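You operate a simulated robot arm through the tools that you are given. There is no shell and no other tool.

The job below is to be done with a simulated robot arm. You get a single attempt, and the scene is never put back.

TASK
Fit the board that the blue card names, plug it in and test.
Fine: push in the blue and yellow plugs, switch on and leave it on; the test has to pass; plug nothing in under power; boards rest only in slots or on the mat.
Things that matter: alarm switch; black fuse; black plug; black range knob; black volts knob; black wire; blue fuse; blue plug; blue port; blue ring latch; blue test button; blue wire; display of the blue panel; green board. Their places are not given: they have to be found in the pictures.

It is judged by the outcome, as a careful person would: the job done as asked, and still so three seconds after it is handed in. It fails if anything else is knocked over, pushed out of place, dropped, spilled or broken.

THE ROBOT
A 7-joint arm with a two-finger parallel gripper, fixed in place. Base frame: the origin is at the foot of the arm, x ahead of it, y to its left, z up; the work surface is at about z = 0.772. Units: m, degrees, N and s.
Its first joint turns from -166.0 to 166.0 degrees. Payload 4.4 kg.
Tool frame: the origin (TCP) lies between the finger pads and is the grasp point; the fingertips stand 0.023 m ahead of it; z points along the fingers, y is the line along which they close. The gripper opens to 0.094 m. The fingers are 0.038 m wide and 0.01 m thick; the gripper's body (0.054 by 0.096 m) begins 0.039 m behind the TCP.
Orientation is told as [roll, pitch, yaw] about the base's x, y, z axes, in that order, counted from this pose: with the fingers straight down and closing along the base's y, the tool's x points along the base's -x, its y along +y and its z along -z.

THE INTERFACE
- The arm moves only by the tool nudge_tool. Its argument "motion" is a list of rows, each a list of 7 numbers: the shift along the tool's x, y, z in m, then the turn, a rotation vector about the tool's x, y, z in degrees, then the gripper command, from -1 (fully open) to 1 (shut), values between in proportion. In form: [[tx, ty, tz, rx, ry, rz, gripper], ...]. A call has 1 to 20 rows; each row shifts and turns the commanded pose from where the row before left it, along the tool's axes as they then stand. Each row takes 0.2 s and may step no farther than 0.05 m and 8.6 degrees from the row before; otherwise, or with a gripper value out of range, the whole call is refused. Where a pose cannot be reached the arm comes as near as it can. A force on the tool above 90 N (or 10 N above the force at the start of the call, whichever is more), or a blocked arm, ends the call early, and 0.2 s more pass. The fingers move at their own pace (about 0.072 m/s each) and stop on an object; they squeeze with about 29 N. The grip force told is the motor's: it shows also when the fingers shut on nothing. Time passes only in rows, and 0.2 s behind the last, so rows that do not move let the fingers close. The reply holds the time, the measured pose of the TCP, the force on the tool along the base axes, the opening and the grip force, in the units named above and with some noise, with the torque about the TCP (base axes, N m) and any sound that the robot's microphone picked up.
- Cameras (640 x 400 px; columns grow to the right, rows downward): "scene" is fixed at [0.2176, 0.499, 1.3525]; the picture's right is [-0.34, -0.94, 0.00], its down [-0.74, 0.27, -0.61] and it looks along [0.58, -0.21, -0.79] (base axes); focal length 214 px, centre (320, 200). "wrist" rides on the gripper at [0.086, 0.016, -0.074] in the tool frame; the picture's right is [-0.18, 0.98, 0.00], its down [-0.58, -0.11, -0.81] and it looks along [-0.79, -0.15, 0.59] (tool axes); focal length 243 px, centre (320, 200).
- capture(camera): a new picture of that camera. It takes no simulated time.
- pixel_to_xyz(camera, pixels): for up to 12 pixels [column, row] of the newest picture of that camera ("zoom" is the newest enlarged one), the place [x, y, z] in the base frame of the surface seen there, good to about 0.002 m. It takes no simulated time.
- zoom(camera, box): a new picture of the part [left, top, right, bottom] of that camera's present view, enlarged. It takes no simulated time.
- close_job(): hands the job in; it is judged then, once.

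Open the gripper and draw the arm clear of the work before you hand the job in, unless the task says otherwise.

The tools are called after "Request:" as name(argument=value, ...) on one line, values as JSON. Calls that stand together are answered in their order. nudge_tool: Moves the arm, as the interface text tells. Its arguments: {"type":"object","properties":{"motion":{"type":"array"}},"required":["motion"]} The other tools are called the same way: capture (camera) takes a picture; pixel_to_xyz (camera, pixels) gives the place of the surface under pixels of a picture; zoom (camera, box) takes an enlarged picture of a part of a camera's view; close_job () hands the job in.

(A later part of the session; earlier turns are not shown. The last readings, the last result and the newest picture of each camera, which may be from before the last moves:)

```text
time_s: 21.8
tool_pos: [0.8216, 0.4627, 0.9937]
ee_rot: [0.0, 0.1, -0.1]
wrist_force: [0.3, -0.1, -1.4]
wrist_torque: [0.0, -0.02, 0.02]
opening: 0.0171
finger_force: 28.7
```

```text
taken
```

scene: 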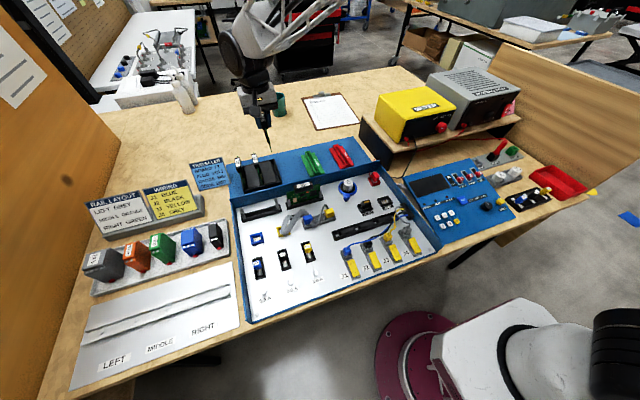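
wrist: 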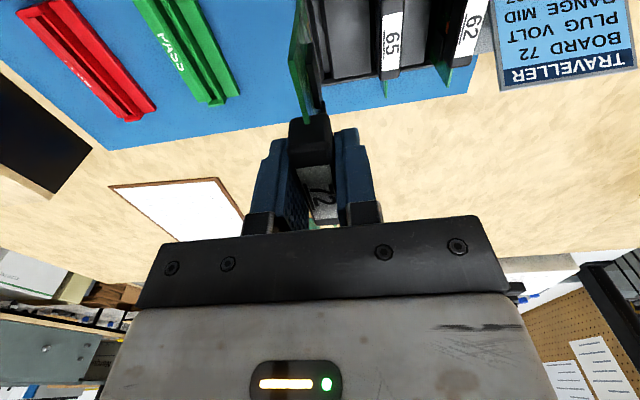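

Board 72 is out of the rack. I turn it by −90° about the vertical (so its component side faces the front like board 95), staying in place above the rack.

Request:
nudge_tool(motion=[[0, 0, 0, 0, 0, 8.5, 1], [0, 0, 0, 0, 0, 8.5, 1], [0, 0, 0, 0, 0, 8.5, 1], [0, 0, 0, 0, 0, 8.5, 1], [0, 0, 0, 0, 0, 8.5, 1], [0, 0, 0, 0, 0, 8.5, 1], [0, 0, 0, 0, 0, 8.5, 1], [0, 0, 0, 0, 0, 8.5, 1], [0, 0, 0, 0, 0, 8.5, 1], [0, 0, 0, 0, 0, 8.5, 1], [0, 0, 0, 0, 0, 5, 1], [0, 0, 0, 0, 0, 0, 1]])

Request:
capture(camera="wrist")

Request:
zoom(camera="scene", box=[200, 60, 360, 160])

```text
time_s: 24.4
tool_pos: [0.8228, 0.4632, 0.9929]
ee_rot: [0.0, -0.1, -90.2]
wrist_force: [0.8, -0.5, -0.7]
wrist_torque: [-0.01, -0.02, -0.01]
opening: 0.0173
finger_force: 29.3
```

```text
taken
```

wrist: 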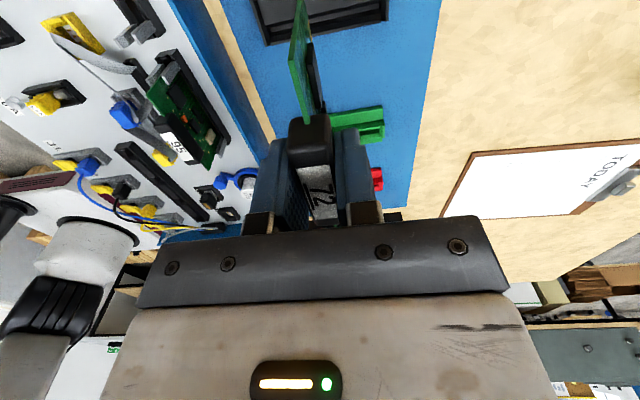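

```text
4.00 times, centred on (280, 110) of scene
```

zoom: 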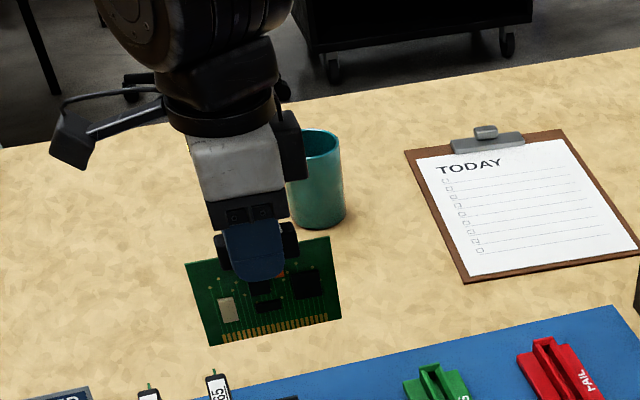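

The board now faces the front with the light chip at left, like board 95. I measure its corners to know where the board sits relative to the tool.

Request:
pixel_to_xyz(camera="zoom", pixels=[[212, 340], [335, 315], [190, 266], [326, 242], [200, 305], [332, 275], [275, 325], [228, 310]])

```text
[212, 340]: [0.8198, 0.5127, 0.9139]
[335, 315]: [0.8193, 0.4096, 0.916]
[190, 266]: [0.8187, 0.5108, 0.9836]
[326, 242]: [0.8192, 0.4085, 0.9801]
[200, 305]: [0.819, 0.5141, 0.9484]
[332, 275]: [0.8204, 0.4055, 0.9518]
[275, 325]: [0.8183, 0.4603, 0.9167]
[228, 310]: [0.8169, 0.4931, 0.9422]
```

Board edges are centred on the tool. I translate over the empty slot (x 0.650, y 0.5445), staying high.

Request:
nudge_tool(motion=[[0.0163, -0.0345, 0, 0, 0, 0, 1], [0.0163, -0.0345, 0, 0, 0, 0, 1], [0.0163, -0.0345, 0, 0, 0, 0, 1], [0.0163, -0.0345, 0, 0, 0, 0, 1], [0.0162, -0.0345, 0, 0, 0, 0, 1], [0, 0, 0, 0, 0, 0, 1], [0, 0, 0, 0, 0, 0, 1]])

Request:
capture(camera="wrist")

Request:
capture(camera="scene")

```text
time_s: 26.0
tool_pos: [0.6524, 0.5451, 0.992]
ee_rot: [0.0, 0.1, -90.0]
wrist_force: [0.4, -0.2, -1.7]
wrist_torque: [0.02, -0.01, -0.01]
opening: 0.0176
finger_force: 28.7
```

```text
taken
```

wrist: 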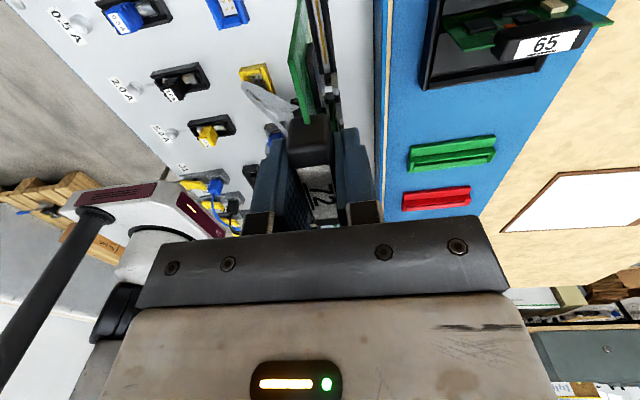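

```text
taken
```

scene: 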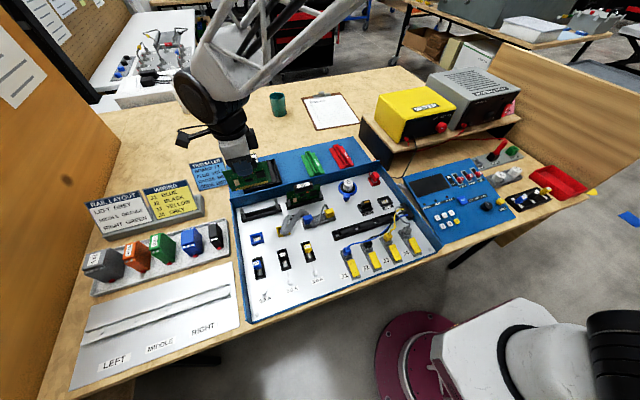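

I lower until the board's bottom edge is just above the guide posts, then check alignment.

Request:
nudge_tool(motion=[[0, 0, 0.03, 0, 0, 0, 1], [0, 0, 0.03, 0, 0, 0, 1], [0, 0, 0.018, 0, 0, 0, 1], [0, 0, 0, 0, 0, 0, 1], [0, 0, 0, 0, 0, 0, 1]])

Request:
zoom(camera="wrist", box=[250, 0, 390, 110])

Request:
zoom(camera="scene", box=[210, 160, 330, 235])

```text
time_s: 27.2
tool_pos: [0.6508, 0.5436, 0.9139]
ee_rot: [0.0, 0.1, -90.0]
wrist_force: [0.2, 0.7, -0.8]
wrist_torque: [0.05, -0.06, 0.01]
opening: 0.0174
finger_force: 29.5
```

```text
3.64 times, centred on (320, 55) of wrist
```

zoom: 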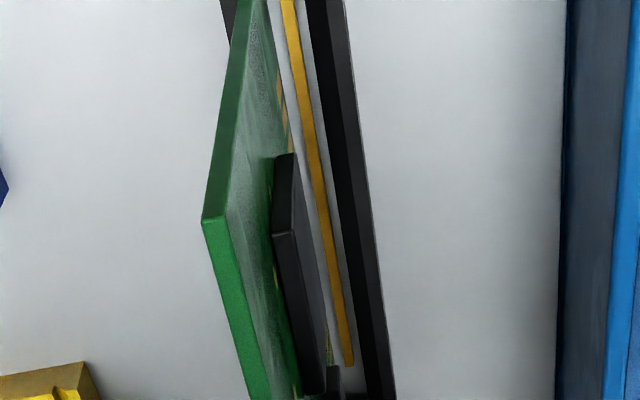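

```text
5.33 times, centred on (270, 198) of scene
```

zoom: 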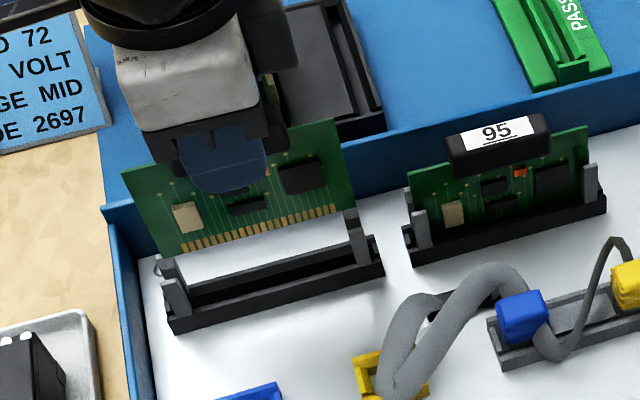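

I measure the board's bottom corners against the posts in the scene zoom.

Request:
pixel_to_xyz(camera="zoom", pixels=[[180, 254], [350, 207], [128, 180], [338, 125], [176, 285], [166, 264], [358, 240], [349, 217], [416, 178], [585, 135], [420, 216], [590, 170]])

Request:
zoom(camera="scene", box=[225, 185, 297, 230])

```text
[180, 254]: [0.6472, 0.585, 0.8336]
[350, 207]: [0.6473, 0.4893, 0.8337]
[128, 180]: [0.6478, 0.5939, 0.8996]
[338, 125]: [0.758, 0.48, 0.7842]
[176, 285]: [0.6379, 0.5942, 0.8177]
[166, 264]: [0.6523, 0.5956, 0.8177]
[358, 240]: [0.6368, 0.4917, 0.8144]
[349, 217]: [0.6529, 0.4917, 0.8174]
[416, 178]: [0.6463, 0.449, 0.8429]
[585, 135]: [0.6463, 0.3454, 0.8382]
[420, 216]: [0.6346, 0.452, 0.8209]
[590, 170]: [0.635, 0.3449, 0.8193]
```

```text
8.89 times, centred on (261, 208) of scene
```

zoom: 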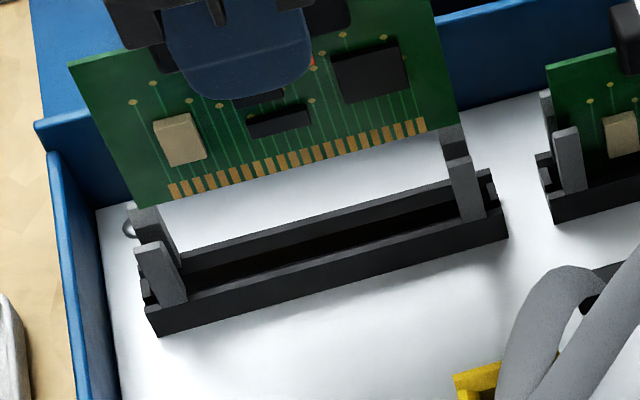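

I measure the true corners of the board's bottom edge and the posts once more in this closer zoom.

Request:
pixel_to_xyz(camera="zoom", pixels=[[143, 204], [455, 127], [150, 250], [140, 213], [455, 162], [450, 130], [160, 330], [507, 235], [165, 200], [435, 130], [125, 230], [570, 130]])

```text
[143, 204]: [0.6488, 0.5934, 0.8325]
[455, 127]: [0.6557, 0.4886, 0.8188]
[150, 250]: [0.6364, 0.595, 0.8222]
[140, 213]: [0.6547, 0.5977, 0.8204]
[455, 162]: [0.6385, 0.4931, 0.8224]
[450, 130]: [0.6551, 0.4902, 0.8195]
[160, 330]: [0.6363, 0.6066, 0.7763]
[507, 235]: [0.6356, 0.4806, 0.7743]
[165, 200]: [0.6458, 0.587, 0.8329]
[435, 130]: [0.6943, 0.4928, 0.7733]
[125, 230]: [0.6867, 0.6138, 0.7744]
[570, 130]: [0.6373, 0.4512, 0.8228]
```

The board is within about 1 mm of the slot's line. I shift slightly (−1 mm x, +1 mm y) and lower it into the guides.

Request:
nudge_tool(motion=[[0.001, -0.001, 0.005, 0, 0, 0, 1], [0, 0, 0.008, 0, 0, 0, 1], [0, 0, 0.008, 0, 0, 0, 1], [0, 0, 0.008, 0, 0, 0, 1], [0, 0, 0, 0, 0, 0, 1]])

Request:
zoom(camera="scene", box=[225, 175, 321, 235])

```text
time_s: 28.4
tool_pos: [0.6488, 0.546, 0.887]
ee_rot: [0.0, 0.0, -90.0]
wrist_force: [0.3, 0.1, -0.7]
wrist_torque: [0.02, 0.01, 0.0]
opening: 0.0173
finger_force: 28.7
```

```text
6.67 times, centred on (273, 205) of scene
```

zoom: 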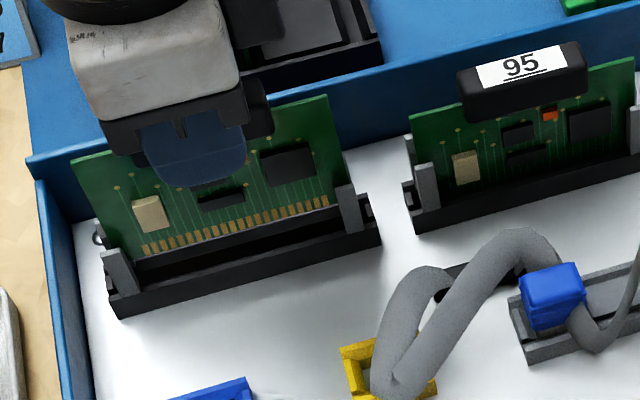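

The board slides freely between the posts with no contact force. I continue down in small steps.

Request:
nudge_tool(motion=[[0, 0, 0.007, 0, 0, 0, 1], [0, 0, 0.007, 0, 0, 0, 1], [0, 0, 0.006, 0, 0, 0, 1], [0, 0, 0.005, 0, 0, 0, 1], [0, 0, 0, 0, 0, 0, 1]])

Request:
zoom(camera="scene", box=[225, 175, 321, 235])

```text
time_s: 29.6
tool_pos: [0.6484, 0.5467, 0.86]
ee_rot: [-0.1, 0.0, -90.1]
wrist_force: [-0.4, -0.8, -0.9]
wrist_torque: [0.0, 0.02, 0.01]
opening: 0.0174
finger_force: 28.8
```

```text
6.67 times, centred on (273, 205) of scene
```

zoom: 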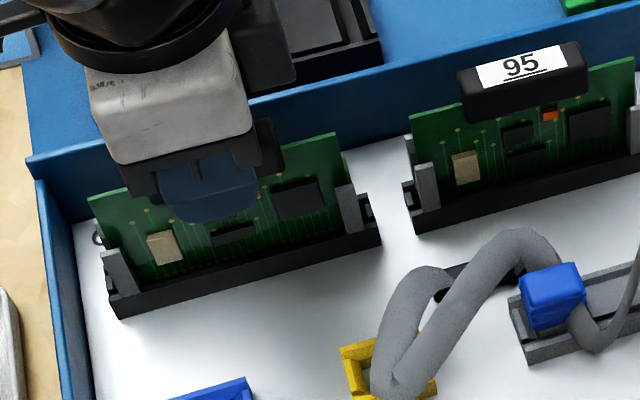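

The board is in the slot, about 6 mm above its seated height. I push down in 2–3 mm steps and watch the force.

Request:
nudge_tool(motion=[[0, 0, 0.003, 0, 0, 0, 1], [0, 0, 0.002, 0, 0, 0, 1], [0, 0, 0.002, 0, 0, 0, 1], [0, 0, 0, 0, 0, 0, 1]])

```text
time_s: 30.6
tool_pos: [0.6493, 0.5463, 0.8544]
ee_rot: [0.2, 0.1, -90.0]
wrist_force: [0.8, 2.9, 21.7]
wrist_torque: [0.15, -0.08, 0.01]
opening: 0.018
finger_force: 28.9
```

There is 21.7 N of resistance at z 0.8544. I press on in 1–2 mm steps to seat it.

Request:
nudge_tool(motion=[[0, 0, 0.002, 0, 0, 0, 1], [0, 0, 0.002, 0, 0, 0, 1], [0, 0, 0, 0, 0, 0, 1]])

Request:
zoom(camera="scene", box=[225, 175, 321, 235])

```text
time_s: 31.4
tool_pos: [0.6475, 0.547, 0.8499]
ee_rot: [0.0, -0.1, -90.1]
wrist_force: [7.0, -4.1, 24.5]
wrist_torque: [-0.2, -0.02, 0.03]
opening: 0.0175
finger_force: 29.3
```

```text
6.67 times, centred on (273, 205) of scene
```

zoom: 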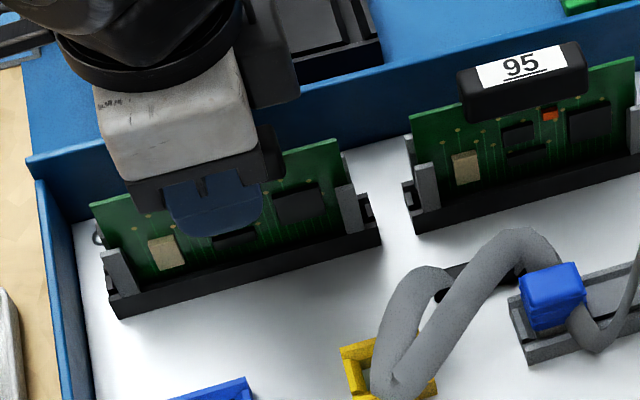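

The force stays about 24 N as the tool moves down, so the board may be seated and the fingers slipping. I release and rise to inspect.

Request:
nudge_tool(motion=[[0, 0, 0, 0, 0, 0, 0.2], [0, 0, 0, 0, 0, 0, 0.2], [0, 0, 0, 0, 0, 0, 0.2], [0, 0, -0.03, 0, 0, 0, 0.2], [0, 0, -0.04, 0, 0, 0, 0.2], [0, 0, -0.04, 0, 0, 0, 0.2], [0, 0, 0, 0, 0, 0, 0.2]])

Request:
zoom(camera="scene", box=[225, 165, 337, 235])

Request:
capture(camera="wrist")

```text
time_s: 33.0
tool_pos: [0.6496, 0.5483, 0.9613]
ee_rot: [0.0, 0.1, -90.0]
wrist_force: [0.5, 0.4, 0.6]
wrist_torque: [0.02, 0.02, 0.03]
opening: 0.0375
finger_force: 0.1
```

```text
5.71 times, centred on (281, 200) of scene
```

zoom: 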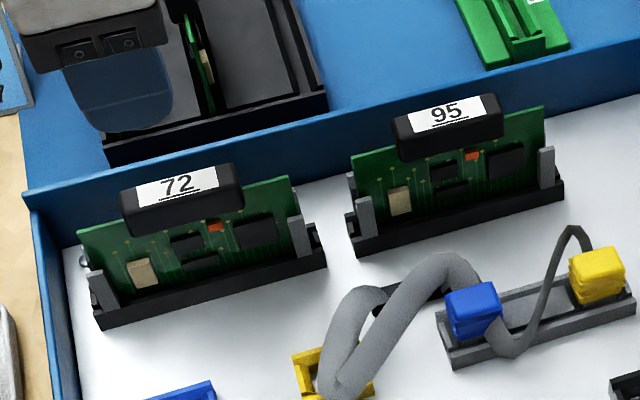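

```text
taken
```

wrist: 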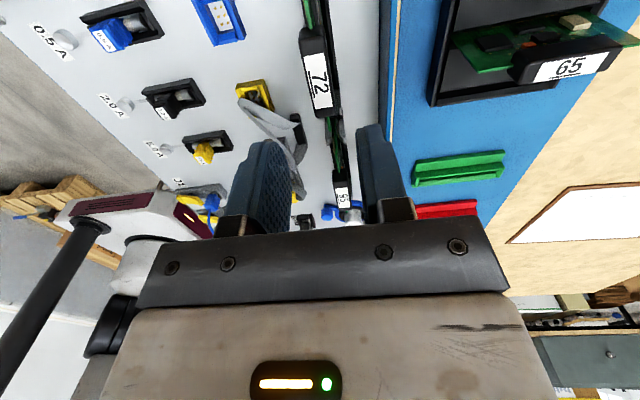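

Board 72 now stands in the left slot like board 95. I measure both handles and PCB edges to see if it is seated to the same depth.

Request:
pixel_to_xyz(camera="zoom", pixels=[[140, 195], [180, 184], [225, 172], [83, 235], [287, 180], [410, 122], [447, 112], [490, 102], [357, 160], [540, 110], [103, 280], [364, 205]])

Request:
zoom(camera="wrist", box=[280, 10, 370, 120])

```text
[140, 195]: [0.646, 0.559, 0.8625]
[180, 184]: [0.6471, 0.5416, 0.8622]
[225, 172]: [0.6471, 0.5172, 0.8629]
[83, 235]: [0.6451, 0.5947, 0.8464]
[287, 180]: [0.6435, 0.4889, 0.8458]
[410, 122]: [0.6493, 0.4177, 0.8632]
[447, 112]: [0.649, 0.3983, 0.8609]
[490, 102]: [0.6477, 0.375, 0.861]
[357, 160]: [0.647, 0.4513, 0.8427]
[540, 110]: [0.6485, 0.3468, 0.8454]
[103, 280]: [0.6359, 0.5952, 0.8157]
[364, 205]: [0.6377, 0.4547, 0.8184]
```

```text
3.64 times, centred on (325, 65) of wrist
```

zoom: 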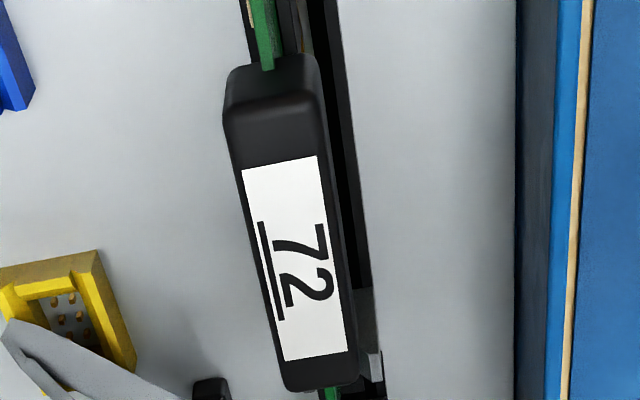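

The two boards match in height within the measuring error (0.8625 vs 0.861). To be sure it's seated I press on the handle's top with closed fingers.

Request:
nudge_tool(motion=[[-0.003, 0, 0, 0, 0, 0, 1], [0, 0, 0, 0, 0, 0, 1], [0, 0, 0.03, 0, 0, 0, 1], [0, 0, 0.03, 0, 0, 0, 1], [0, 0, 0.01, 0, 0, 0, 1], [0, 0, 0, 0, 0, 0, 1]])

Request:
nudge_tool(motion=[[0, 0, 0.003, 0, 0, 0, 1], [0, 0, 0.003, 0, 0, 0, 1], [0, 0, 0, 0, 0, 0, 1]])

```text
time_s: 34.4
tool_pos: [0.6501, 0.5418, 0.8899]
ee_rot: [0.0, 0.0, -90.0]
wrist_force: [0.3, 0.5, 0.1]
wrist_torque: [0.02, 0.02, -0.02]
opening: 0.0001
finger_force: 28.6
```

```text
time_s: 35.2
tool_pos: [0.6491, 0.5433, 0.8843]
ee_rot: [0.1, 0.0, -90.0]
wrist_force: [0.4, -4.2, 13.6]
wrist_torque: [-0.31, -0.02, -0.01]
opening: 0.0001
finger_force: 28.8
```

Contact with the handle top (13.6 N at z 0.8843). I press a little harder in 2 mm steps.

Request:
nudge_tool(motion=[[0, 0, 0.002, 0, 0, 0, 1], [0, 0, 0, 0, 0, 0, 1]])

Request:
nudge_tool(motion=[[0, 0, 0.002, 0, 0, 0, 1], [0, 0, 0, 0, 0, 0, 1]])

Request:
nudge_tool(motion=[[0, 0, 0.002, 0, 0, 0, 1], [0, 0, 0, 0, 0, 0, 1]])

```text
time_s: 35.8
tool_pos: [0.6493, 0.5438, 0.8848]
ee_rot: [0.2, 0.2, -90.0]
wrist_force: [-0.2, -8.8, 52.7]
wrist_torque: [-1.07, 0.08, 0.0]
opening: 0.0
finger_force: 29.2
```

```text
time_s: 36.5
tool_pos: [0.6506, 0.5445, 0.8847]
ee_rot: [0.3, 0.3, -90.1]
wrist_force: [-0.8, -2.2, 10.9]
wrist_torque: [-0.23, 0.03, 0.02]
opening: 0.0
finger_force: 29.1
stopped in row 2: the force on the tool passed its limit at 92 N (the readings are from after the stop); the commanded pose is now the measured one
```

```text
time_s: 37.1
tool_pos: [0.6507, 0.5452, 0.8861]
ee_rot: [0.4, 0.4, -90.0]
wrist_force: [-0.2, -9.3, 46.3]
wrist_torque: [-1.1, 0.14, 0.01]
opening: 0.0
finger_force: 29.2
```

The board is solidly seated (no movement at up to 92 N; handle top at z 0.862). I lift off, and look at the blue and yellow plugs.

Request:
nudge_tool(motion=[[0, 0, -0.02, 0, 0, 0, 1], [0, 0, -0.04, 0, 0, 0, 0], [0, 0, -0.03, 0, 0, 0, -1], [0.035, -0.02, 0, 0, 0, 0, -1], [0.03, -0.03, 0, 0, 0, 0, -1], [0, -0.04, 0, 0, 0, 0, -1], [0, 0, 0, 0, 0, 0, -1]])

Request:
capture(camera="wrist")

Request:
zoom(camera="scene", box=[225, 190, 353, 270])

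```text
time_s: 38.7
tool_pos: [0.5596, 0.6084, 0.9715]
ee_rot: [0.4, 0.2, -90.1]
wrist_force: [0.3, 0.5, 0.2]
wrist_torque: [-0.01, 0.02, -0.01]
opening: 0.0941
finger_force: 0.2
```

```text
taken
```

wrist: 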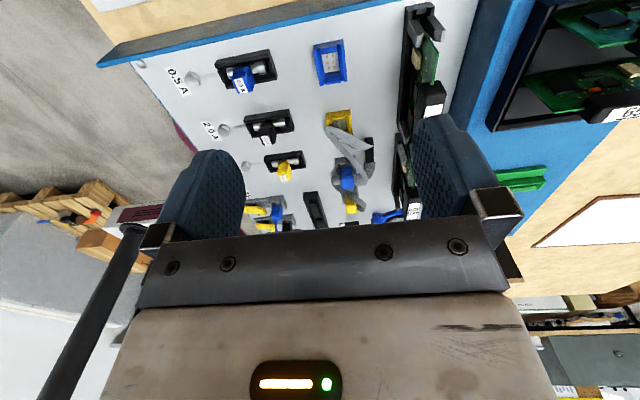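

```text
5.00 times, centred on (289, 230) of scene
```

zoom: 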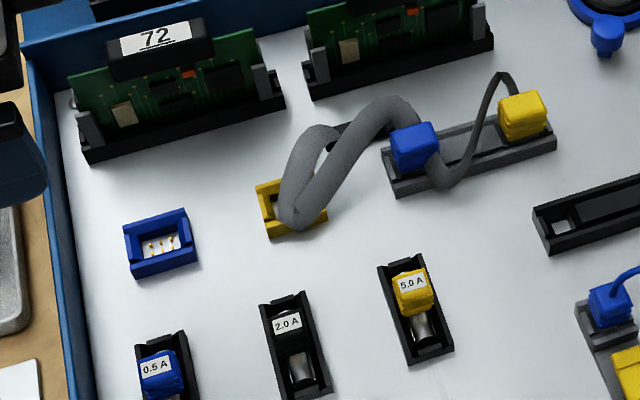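

I zoom in on the plug holder and ports in the wrist view (blue port at (330,62), yellow port at (338,122), plugs near (348,180)).

Request:
zoom(camera="wrist", box=[290, 30, 410, 220])

Request:
zoom(camera="scene", box=[240, 205, 288, 250])

Request:
zoom(camera="scene", box=[270, 195, 345, 245])

```text
2.11 times, centred on (350, 125) of wrist
```

zoom: 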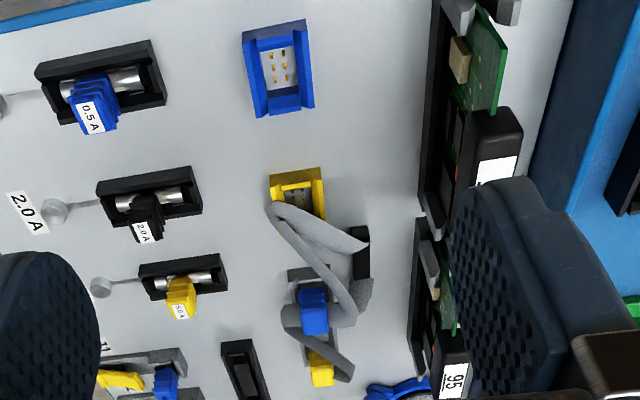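

```text
8.89 times, centred on (264, 228) of scene
```

zoom: 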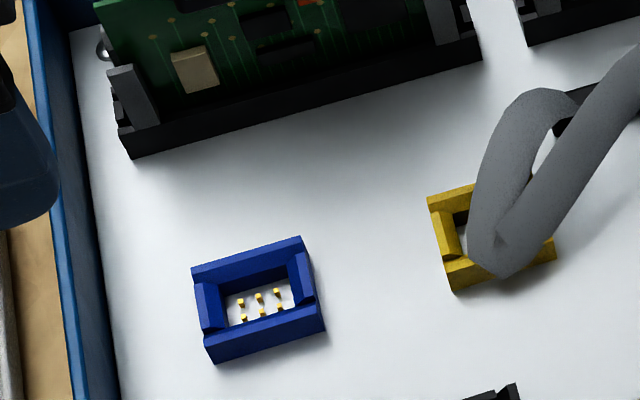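

```text
8.00 times, centred on (308, 220) of scene
```

zoom: 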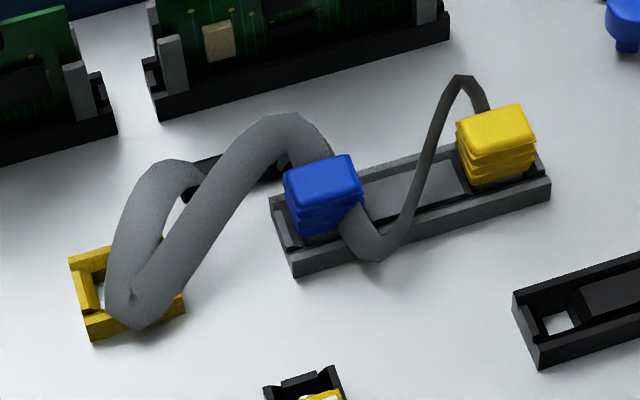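

The ribbon runs from a black outlet, loops over the yellow port to the blue plug and on to the yellow plug, leaving the plugs on their ±x sides. I turn the tool back to yaw 0 (so the fingers will close along y) and take a closer look.

Request:
nudge_tool(motion=[[0, 0, 0, 0, 0, -8.5, -1], [0, 0, 0, 0, 0, -8.5, -1], [0, 0, 0, 0, 0, -8.5, -1], [0, 0, 0, 0, 0, -8.5, -1], [0, 0, 0, 0, 0, -8.5, -1], [0, 0, 0, 0, 0, -8.5, -1], [0, 0, 0, 0, 0, -8.5, -1], [0, 0, 0, 0, 0, -8.5, -1], [0, 0, 0, 0, 0, -8.5, -1], [0, 0, 0, 0, 0, -8.5, -1], [0, 0, 0, 0, 0, -5, -1], [0, 0, 0, 0, 0, 0, -1]])

```text
time_s: 41.3
tool_pos: [0.56, 0.6091, 0.971]
ee_rot: [0.2, -0.3, 0.0]
wrist_force: [-0.7, -0.6, 0.2]
wrist_torque: [0.01, 0.01, 0.0]
opening: 0.094
finger_force: 0.1
```

I correct the tiny tilt and move to look at the plugs from the front.

Request:
nudge_tool(motion=[[0.02, -0.04, 0, 0.2, 0.3, 0, -1], [0.02, -0.04, 0, 0, 0, 0, -1], [0.02, -0.04, 0.01, 0, 0, 0, -1], [0.02, -0.035, 0.02, 0, 0, 0, -1], [0.01, -0.035, 0.02, 0, 0, 0, -1], [0, 0, 0, 0, 0, 0, -1]])

Request:
capture(camera="wrist")

Request:
zoom(camera="wrist", box=[230, 70, 420, 200])

```text
time_s: 42.7
tool_pos: [0.4718, 0.4188, 0.9211]
ee_rot: [0.2, -0.1, 0.0]
wrist_force: [0.7, -1.0, 1.1]
wrist_torque: [0.02, 0.01, -0.03]
opening: 0.094
finger_force: 0.1
```

```text
taken
```

wrist: 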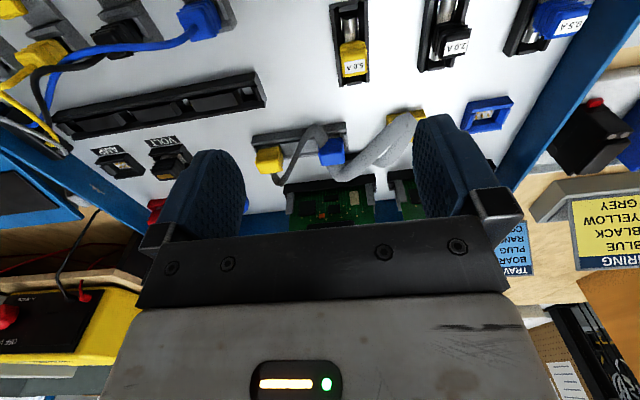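

```text
3.08 times, centred on (325, 135) of wrist
```

zoom: 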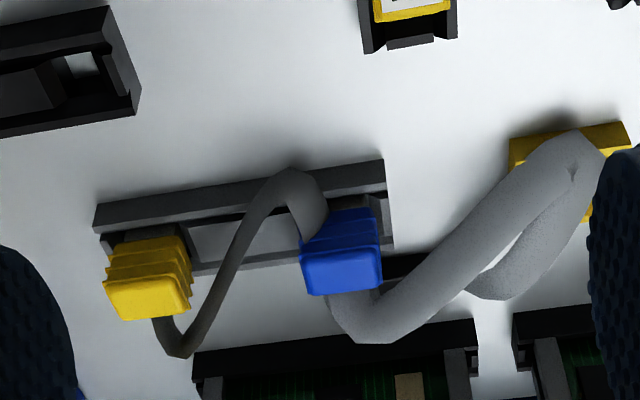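

I measure the blue and yellow plugs' faces in this zoom.

Request:
pixel_to_xyz(camera="zoom", pixels=[[312, 262], [377, 252], [314, 290], [378, 283], [345, 270], [340, 225], [120, 290], [180, 280], [120, 315], [187, 305], [150, 298], [150, 260]])

Request:
pixel_to_xyz(camera="zoom", pixels=[[330, 215], [375, 212], [382, 165], [98, 208], [385, 240], [110, 275], [280, 175], [410, 265], [500, 290], [515, 140], [625, 125], [575, 165]])

```text
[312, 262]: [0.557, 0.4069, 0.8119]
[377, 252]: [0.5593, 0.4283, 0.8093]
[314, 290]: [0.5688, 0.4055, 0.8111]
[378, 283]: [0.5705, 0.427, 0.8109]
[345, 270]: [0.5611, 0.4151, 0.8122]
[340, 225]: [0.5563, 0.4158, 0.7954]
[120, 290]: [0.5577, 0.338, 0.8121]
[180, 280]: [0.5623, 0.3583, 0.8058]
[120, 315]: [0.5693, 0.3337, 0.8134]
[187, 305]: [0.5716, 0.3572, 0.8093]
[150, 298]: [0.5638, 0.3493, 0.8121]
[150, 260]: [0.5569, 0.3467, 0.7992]
```

```text
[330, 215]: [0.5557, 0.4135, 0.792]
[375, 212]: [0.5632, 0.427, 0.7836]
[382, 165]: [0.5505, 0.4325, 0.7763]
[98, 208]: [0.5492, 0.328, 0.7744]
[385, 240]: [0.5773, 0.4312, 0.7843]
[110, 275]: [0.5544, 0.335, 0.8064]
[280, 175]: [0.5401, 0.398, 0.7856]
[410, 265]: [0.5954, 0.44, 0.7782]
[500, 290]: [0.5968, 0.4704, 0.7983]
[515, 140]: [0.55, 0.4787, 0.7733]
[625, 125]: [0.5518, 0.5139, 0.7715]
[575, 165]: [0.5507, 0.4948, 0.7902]
```

Blue plug: x 0.556–0.571, y 0.405–0.428, top z 0.811; yellow plug: x 0.556–0.572, y 0.334–0.358. Now I measure the blue and yellow ports.

Request:
zoom(camera="wrist", box=[440, 85, 530, 141])

Request:
pixel_to_xyz(camera="zoom", pixels=[[240, 110], [500, 90], [150, 300], [430, 300], [330, 200], [230, 130], [470, 100], [170, 270], [420, 280], [300, 190], [210, 200], [440, 200]])

```text
7.11 times, centred on (485, 113) of wrist
```

zoom: 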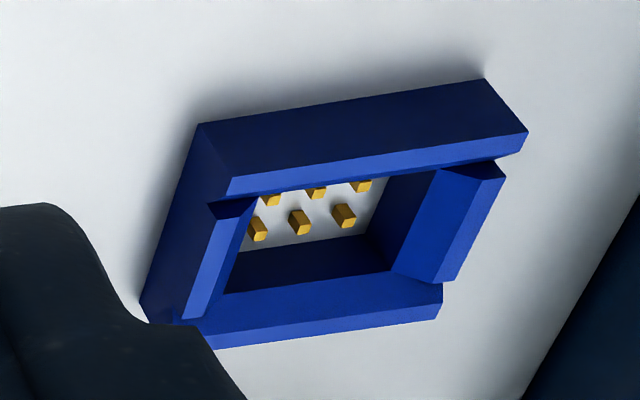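

```text
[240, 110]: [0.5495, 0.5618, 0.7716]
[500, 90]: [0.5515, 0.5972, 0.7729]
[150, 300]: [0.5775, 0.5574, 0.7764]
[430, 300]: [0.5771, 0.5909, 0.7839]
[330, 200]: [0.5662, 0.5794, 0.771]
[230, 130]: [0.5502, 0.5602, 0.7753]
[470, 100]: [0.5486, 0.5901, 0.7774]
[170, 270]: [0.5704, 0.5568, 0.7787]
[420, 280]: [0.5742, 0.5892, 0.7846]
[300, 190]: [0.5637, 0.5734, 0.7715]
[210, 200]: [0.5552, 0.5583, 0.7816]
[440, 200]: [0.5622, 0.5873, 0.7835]
```

I measure the blue port's rim corners and opening more exactly.

Request:
pixel_to_xyz(camera="zoom", pixels=[[235, 186], [518, 140], [436, 312], [215, 340], [210, 300], [470, 230], [225, 292], [390, 272], [255, 200], [430, 175], [190, 310], [495, 175]])

Request:
zoom(camera="scene", box=[240, 215, 304, 255])

Request:
pixel_to_xyz(camera="zoom", pixels=[[92, 180], [190, 148], [103, 245], [212, 220], [100, 200], [195, 195], [150, 230], [330, 175], [270, 115], [283, 180], [350, 155], [320, 155]])

```text
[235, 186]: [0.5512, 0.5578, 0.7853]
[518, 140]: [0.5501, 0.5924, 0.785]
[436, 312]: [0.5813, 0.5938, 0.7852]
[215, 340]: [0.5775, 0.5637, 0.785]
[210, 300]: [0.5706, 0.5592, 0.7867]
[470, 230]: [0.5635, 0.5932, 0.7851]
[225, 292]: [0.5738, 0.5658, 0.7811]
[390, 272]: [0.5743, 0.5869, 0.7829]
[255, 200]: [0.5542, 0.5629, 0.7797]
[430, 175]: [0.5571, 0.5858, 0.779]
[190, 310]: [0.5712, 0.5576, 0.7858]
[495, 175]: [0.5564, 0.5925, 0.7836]
```

```text
10.00 times, centred on (272, 235) of scene
```

zoom: 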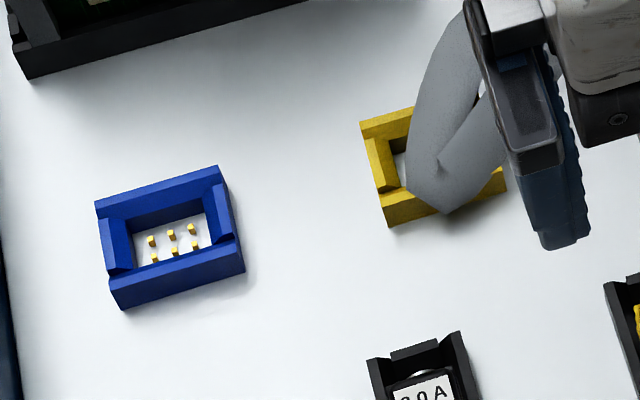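

```text
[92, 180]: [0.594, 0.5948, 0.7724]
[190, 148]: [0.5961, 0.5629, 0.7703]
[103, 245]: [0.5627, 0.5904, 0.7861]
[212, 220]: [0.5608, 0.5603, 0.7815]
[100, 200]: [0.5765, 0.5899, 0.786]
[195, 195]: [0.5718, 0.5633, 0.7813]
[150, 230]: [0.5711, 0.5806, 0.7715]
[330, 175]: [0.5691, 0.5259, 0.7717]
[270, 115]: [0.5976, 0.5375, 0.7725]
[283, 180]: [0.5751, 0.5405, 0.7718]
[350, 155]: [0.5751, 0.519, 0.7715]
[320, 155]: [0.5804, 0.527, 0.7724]
```

Blue port: x 0.550–0.579, y 0.557–0.594, rim z 0.785, so its centre is about (0.564, 0.576). I check how the cable runs near the blue plug and how deep other seated plugs (black in VOLT, red) sit.

Request:
zoom(camera="wrist", box=[230, 70, 420, 200])

Request:
pixel_to_xyz(camera="zoom", pixels=[[350, 330], [400, 310], [440, 265], [480, 230], [530, 180], [570, 140], [300, 190], [260, 220], [220, 300], [175, 345], [360, 300], [320, 210]])

Request:
zoom(camera="scene", box=[335, 170, 399, 210])

Request:
pixel_to_xyz(camera="zoom", pixels=[[310, 315], [265, 320], [350, 310], [405, 40], [410, 150], [440, 130], [340, 85], [240, 350], [430, 290], [530, 260], [570, 325], [500, 340]])

```text
3.08 times, centred on (325, 135) of wrist
```

zoom: 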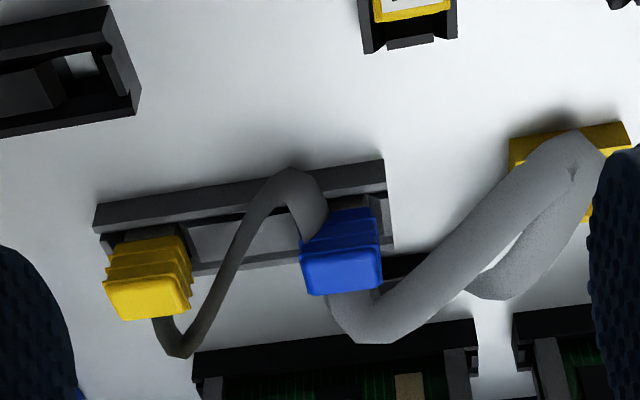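

```text
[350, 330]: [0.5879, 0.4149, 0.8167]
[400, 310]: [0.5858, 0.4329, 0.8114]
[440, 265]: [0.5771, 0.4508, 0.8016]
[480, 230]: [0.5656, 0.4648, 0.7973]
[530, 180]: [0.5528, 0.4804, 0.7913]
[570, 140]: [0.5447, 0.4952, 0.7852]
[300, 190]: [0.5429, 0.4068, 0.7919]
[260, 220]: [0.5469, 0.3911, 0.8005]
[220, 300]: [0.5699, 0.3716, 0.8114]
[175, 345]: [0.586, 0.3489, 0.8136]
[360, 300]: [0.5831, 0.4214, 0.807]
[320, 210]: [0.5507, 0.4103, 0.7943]
```

```text
10.00 times, centred on (367, 190) of scene
```

zoom: 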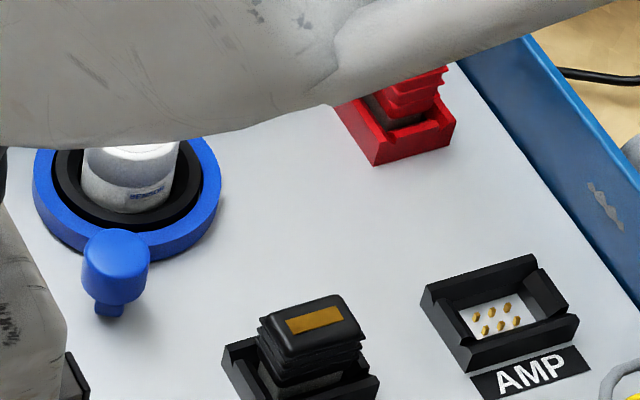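

```text
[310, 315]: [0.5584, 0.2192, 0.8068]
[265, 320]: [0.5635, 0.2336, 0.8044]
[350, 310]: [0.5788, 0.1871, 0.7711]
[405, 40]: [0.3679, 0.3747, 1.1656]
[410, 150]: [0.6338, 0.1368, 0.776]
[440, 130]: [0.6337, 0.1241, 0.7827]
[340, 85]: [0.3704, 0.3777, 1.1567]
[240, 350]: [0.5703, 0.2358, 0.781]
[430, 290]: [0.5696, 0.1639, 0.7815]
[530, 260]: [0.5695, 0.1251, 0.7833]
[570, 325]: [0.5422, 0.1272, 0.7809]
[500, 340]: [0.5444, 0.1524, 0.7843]
```

Cables run close to the plug's ±x sides. I position above the blue plug with the fingers opened only 0.036 m, biased slightly to −x to avoid the thick cable.

Request:
nudge_tool(motion=[[-0.03, -0.001, 0, 0, 0, 0, 0.23], [-0.03, -0.001, 0, 0, 0, 0, 0.23], [-0.03, 0, 0.01, 0, 0, 0, 0.23], [0, 0, 0.02, 0, 0, 0, 0.23], [0, 0, 0.02, 0, 0, 0, 0.23], [0, 0, 0, 0, 0, 0, 0.23]])

Request:
capture(camera="wrist")

Request:
zoom(camera="scene", box=[260, 180, 340, 240])

```text
time_s: 44.1
tool_pos: [0.5604, 0.4161, 0.8738]
ee_rot: [0.1, 0.0, 0.0]
wrist_force: [1.0, -0.1, 0.3]
wrist_torque: [-0.06, 0.02, -0.01]
opening: 0.0362
finger_force: 0.0
```

```text
taken
```

wrist: 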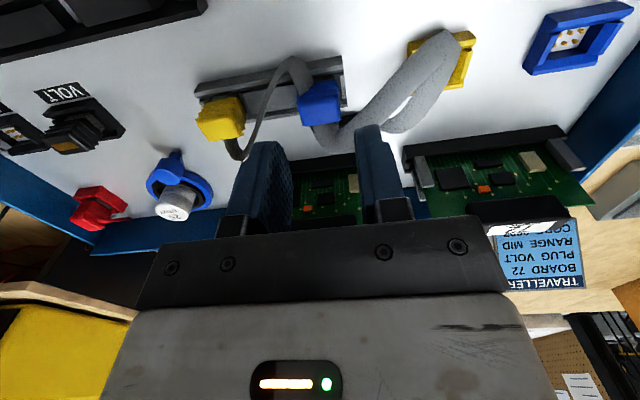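

```text
6.67 times, centred on (300, 210) of scene
```

zoom: 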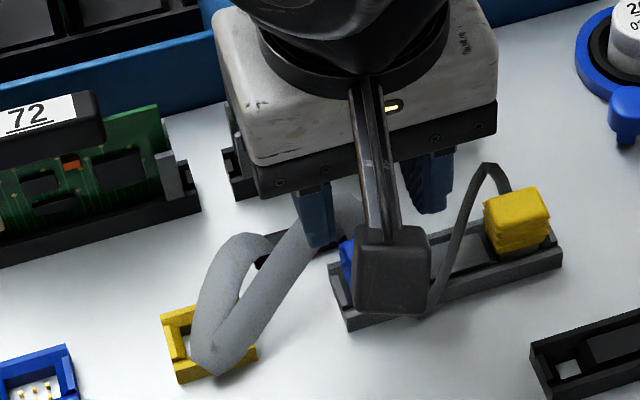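

The blue plug's top is at (320,95), on the tool's axis column. I verify its measured place from this closer view before descending.

Request:
pixel_to_xyz(camera="wrist", pixels=[[301, 108], [339, 102], [304, 122], [340, 117], [320, 112], [320, 92], [220, 130], [204, 128], [242, 122], [430, 40], [475, 38], [445, 85]])

```text
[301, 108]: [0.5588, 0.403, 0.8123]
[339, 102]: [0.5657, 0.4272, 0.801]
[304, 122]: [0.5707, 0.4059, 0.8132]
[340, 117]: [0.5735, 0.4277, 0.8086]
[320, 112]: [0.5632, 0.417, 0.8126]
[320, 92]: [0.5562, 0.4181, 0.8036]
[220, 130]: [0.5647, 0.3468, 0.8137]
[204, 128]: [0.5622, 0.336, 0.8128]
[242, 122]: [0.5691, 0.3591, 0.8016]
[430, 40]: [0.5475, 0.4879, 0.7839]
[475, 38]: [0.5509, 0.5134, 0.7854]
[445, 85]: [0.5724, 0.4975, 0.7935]
```

The plug's centre is (0.564, 0.416), top z 0.812. I descend with the tips to z≈0.796 and close on it.

Request:
nudge_tool(motion=[[-0.001, 0, 0.02, 0, 0, 0, 0.23], [0, 0, 0.02, 0, 0, 0, 0.23], [0, 0, 0.015, 0, 0, 0, 0.23], [0, 0, 0, 0, 0, 0, 0.23]])

Request:
nudge_tool(motion=[[0, 0, 0, 0, 0, 0, 0.6], [0, 0, 0, 0, 0, 0, 1], [0, 0, 0, 0, 0, 0, 1], [0, 0, 0, 0, 0, 0, 1]])

Request:
capture(camera="wrist")

Request:
zoom(camera="scene", box=[260, 180, 340, 240])

```text
time_s: 45.1
tool_pos: [0.5606, 0.4164, 0.8186]
ee_rot: [0.0, 0.0, 0.0]
wrist_force: [0.0, 0.2, 0.2]
wrist_torque: [0.0, 0.03, 0.01]
opening: 0.0359
finger_force: 0.0
```

```text
time_s: 46.1
tool_pos: [0.5607, 0.4178, 0.8169]
ee_rot: [0.1, 0.2, 0.0]
wrist_force: [-0.1, -8.7, 0.3]
wrist_torque: [-0.3, -0.01, -0.07]
opening: 0.0248
finger_force: 29.2
```

```text
taken
```

wrist: 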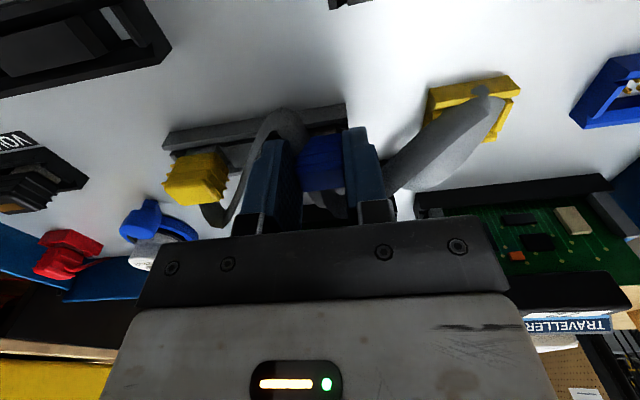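

```text
6.67 times, centred on (300, 210) of scene
```

zoom: 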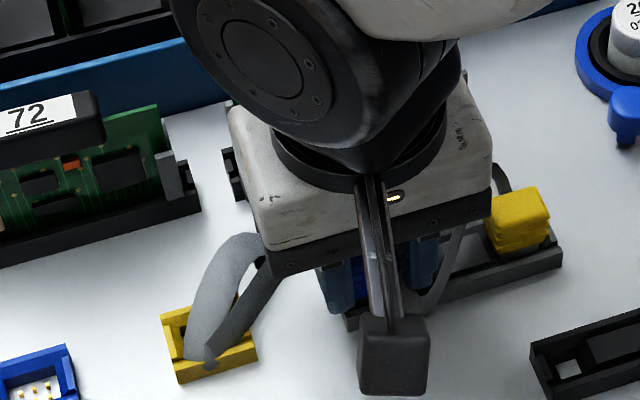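

Gripped (opening 0.0248). There's a sideways force of −8.7 N, so I relieve by 1 mm and lift straight up.

Request:
nudge_tool(motion=[[0, -0.001, 0, 0, 0, 0, 1], [0, 0, -0.005, 0, 0, 0, 1], [0, 0, -0.01, 0, 0, 0, 1], [0, 0, -0.015, 0, 0, 0, 1], [0, 0, -0.015, 0, 0, 0, 1], [0, 0, 0, 0, 0, 0, 1]])

Request:
capture(camera="wrist")

Request:
zoom(camera="scene", box=[240, 170, 352, 250])

```text
time_s: 47.5
tool_pos: [0.5606, 0.4166, 0.8602]
ee_rot: [0.0, 0.1, 0.0]
wrist_force: [-0.1, 0.2, -0.3]
wrist_torque: [0.01, 0.0, -0.03]
opening: 0.0246
finger_force: 29.0
```

```text
taken
```

wrist: 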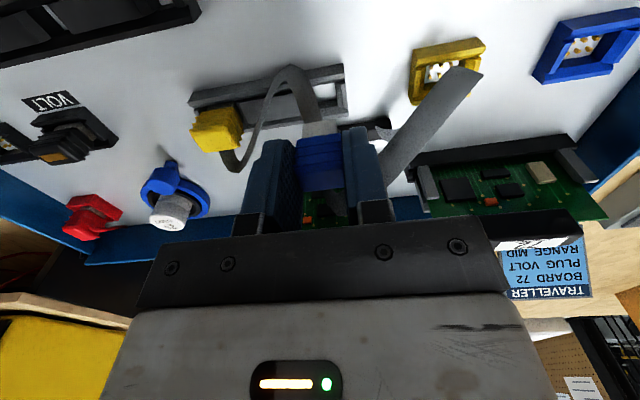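

```text
5.00 times, centred on (296, 210) of scene
```

zoom: 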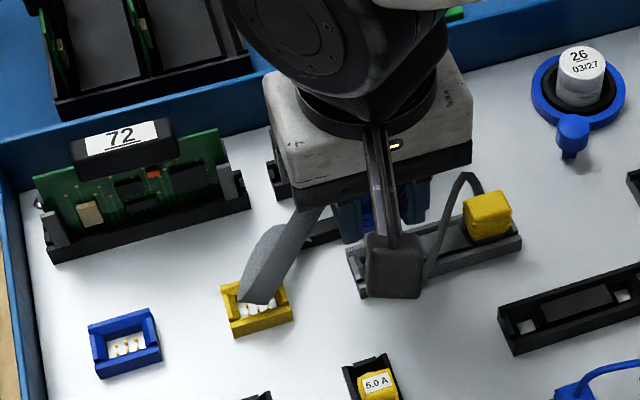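

The blue plug is free and the cable follows. I carry it in +y to above the blue port.

Request:
nudge_tool(motion=[[0, 0.03, -0.005, 0, 0, 0, 1], [0, 0.035, 0, 0, 0, 0, 1], [0, 0.035, 0, 0, 0, 0, 1], [0, 0.035, 0, 0, 0, 0, 1], [0, 0.024, 0, 0, 0, 0, 1], [0, 0, 0, 0, 0, 0, 1], [0, 0, 0, 0, 0, 0, 1]])

Request:
capture(camera="wrist")

Request:
zoom(camera="scene", box=[220, 170, 332, 250])

```text
time_s: 49.1
tool_pos: [0.561, 0.5759, 0.868]
ee_rot: [0.0, -0.1, -0.1]
wrist_force: [0.2, 0.1, 0.3]
wrist_torque: [-0.01, 0.02, 0.01]
opening: 0.0244
finger_force: 29.1
```

```text
taken
```

wrist: 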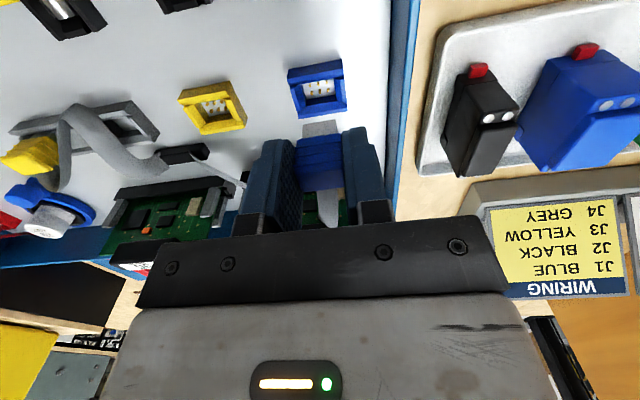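

```text
5.00 times, centred on (276, 210) of scene
```

zoom: 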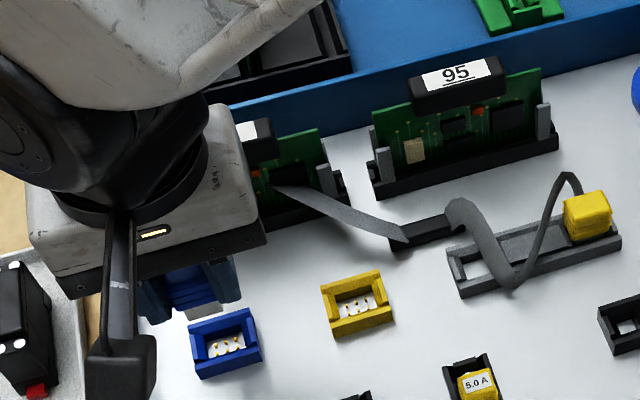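

Two separate cables, the blue one follows freely. I measure the blue and yellow ports from this view, where they're near the centre of the picture.

Request:
zoom(camera="wrist", box=[160, 50, 360, 175])

Request:
pixel_to_xyz(camera="zoom", pixels=[[416, 75], [580, 50], [440, 205], [596, 165], [430, 150], [585, 110], [62, 140], [215, 105], [125, 255], [270, 215], [90, 200], [240, 160]])

```text
3.20 times, centred on (260, 112) of wrist
```

zoom: 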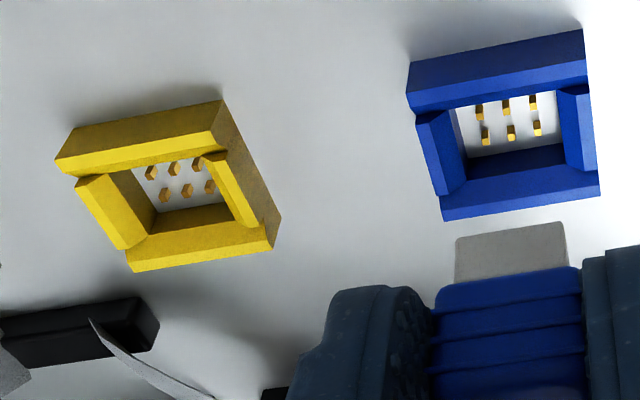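

```text
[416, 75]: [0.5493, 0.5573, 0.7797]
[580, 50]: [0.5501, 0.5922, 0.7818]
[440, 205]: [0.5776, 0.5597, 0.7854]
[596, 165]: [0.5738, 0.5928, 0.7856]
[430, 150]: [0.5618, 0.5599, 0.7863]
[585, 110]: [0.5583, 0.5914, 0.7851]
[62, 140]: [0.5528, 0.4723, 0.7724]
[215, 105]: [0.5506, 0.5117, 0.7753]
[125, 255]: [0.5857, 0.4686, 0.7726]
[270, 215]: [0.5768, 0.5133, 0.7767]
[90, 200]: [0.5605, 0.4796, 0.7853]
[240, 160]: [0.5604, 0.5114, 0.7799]
```

I query rim corners of both ports more exactly.

Request:
pixel_to_xyz(camera="zoom", pixels=[[412, 103], [585, 76], [445, 214], [597, 190], [418, 128], [592, 95], [465, 187], [565, 165], [60, 165], [220, 142], [133, 265], [268, 243]])

Request:
pixel_to_xyz(camera="zoom", pixels=[[455, 108], [560, 92], [455, 150], [572, 120], [105, 200], [130, 245], [150, 240], [240, 222], [215, 160], [235, 200], [460, 240], [560, 228]])

```text
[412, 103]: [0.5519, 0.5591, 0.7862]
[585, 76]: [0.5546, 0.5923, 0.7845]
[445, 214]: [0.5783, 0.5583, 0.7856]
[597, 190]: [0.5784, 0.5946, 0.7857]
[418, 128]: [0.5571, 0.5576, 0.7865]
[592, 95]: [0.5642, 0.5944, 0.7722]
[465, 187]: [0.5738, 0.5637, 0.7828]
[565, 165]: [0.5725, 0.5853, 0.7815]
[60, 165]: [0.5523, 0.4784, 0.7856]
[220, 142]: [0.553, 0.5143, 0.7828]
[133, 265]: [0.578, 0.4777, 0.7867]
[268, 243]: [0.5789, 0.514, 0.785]
```

```text
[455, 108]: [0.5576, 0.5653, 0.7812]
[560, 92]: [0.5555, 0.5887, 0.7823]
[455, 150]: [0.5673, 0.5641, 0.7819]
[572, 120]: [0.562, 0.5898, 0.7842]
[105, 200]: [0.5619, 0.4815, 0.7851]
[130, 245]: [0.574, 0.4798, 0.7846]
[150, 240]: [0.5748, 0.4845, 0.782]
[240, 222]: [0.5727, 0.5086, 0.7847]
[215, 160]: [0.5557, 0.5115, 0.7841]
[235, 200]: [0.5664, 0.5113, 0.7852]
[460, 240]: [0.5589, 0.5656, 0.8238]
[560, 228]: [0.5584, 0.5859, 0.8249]
```

Blue port centre (0.5645, 0.576); the plug body hangs centred at y 0.576 with front face 0.559, well within the opening. I lower to just above the rim, then slowly in.

Request:
nudge_tool(motion=[[0, 0, 0.015, 0, 0, 0, 1], [0, 0, 0.015, 0, 0, 0, 1], [0, 0, 0.006, 0, 0, 0, 1], [0, 0, 0, 0, 0, 0, 1]])

Request:
zoom(camera="wrist", box=[240, 40, 400, 190])

Request:
zoom(camera="scene", box=[220, 200, 300, 260])

```text
time_s: 50.1
tool_pos: [0.5615, 0.5738, 0.8306]
ee_rot: [0.0, 0.0, 0.0]
wrist_force: [0.2, 0.0, -1.3]
wrist_torque: [0.01, 0.05, -0.03]
opening: 0.0247
finger_force: 29.4
```

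```text
2.67 times, centred on (320, 115) of wrist
```

zoom: 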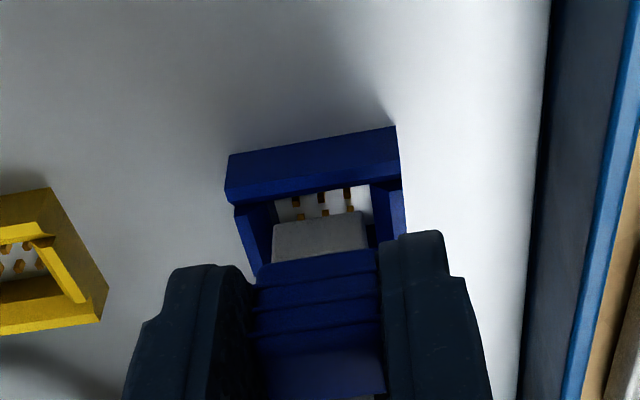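

```text
6.67 times, centred on (260, 230) of scene
```

zoom: 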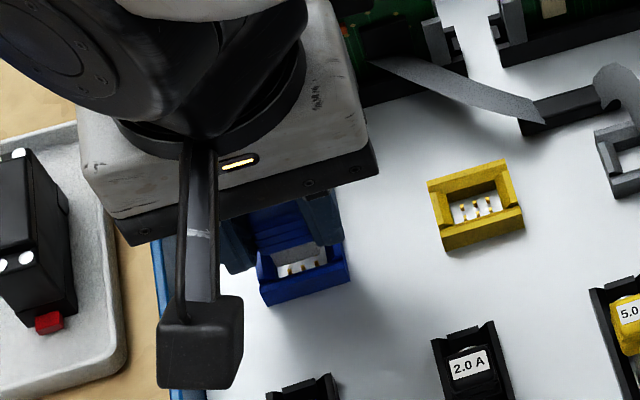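

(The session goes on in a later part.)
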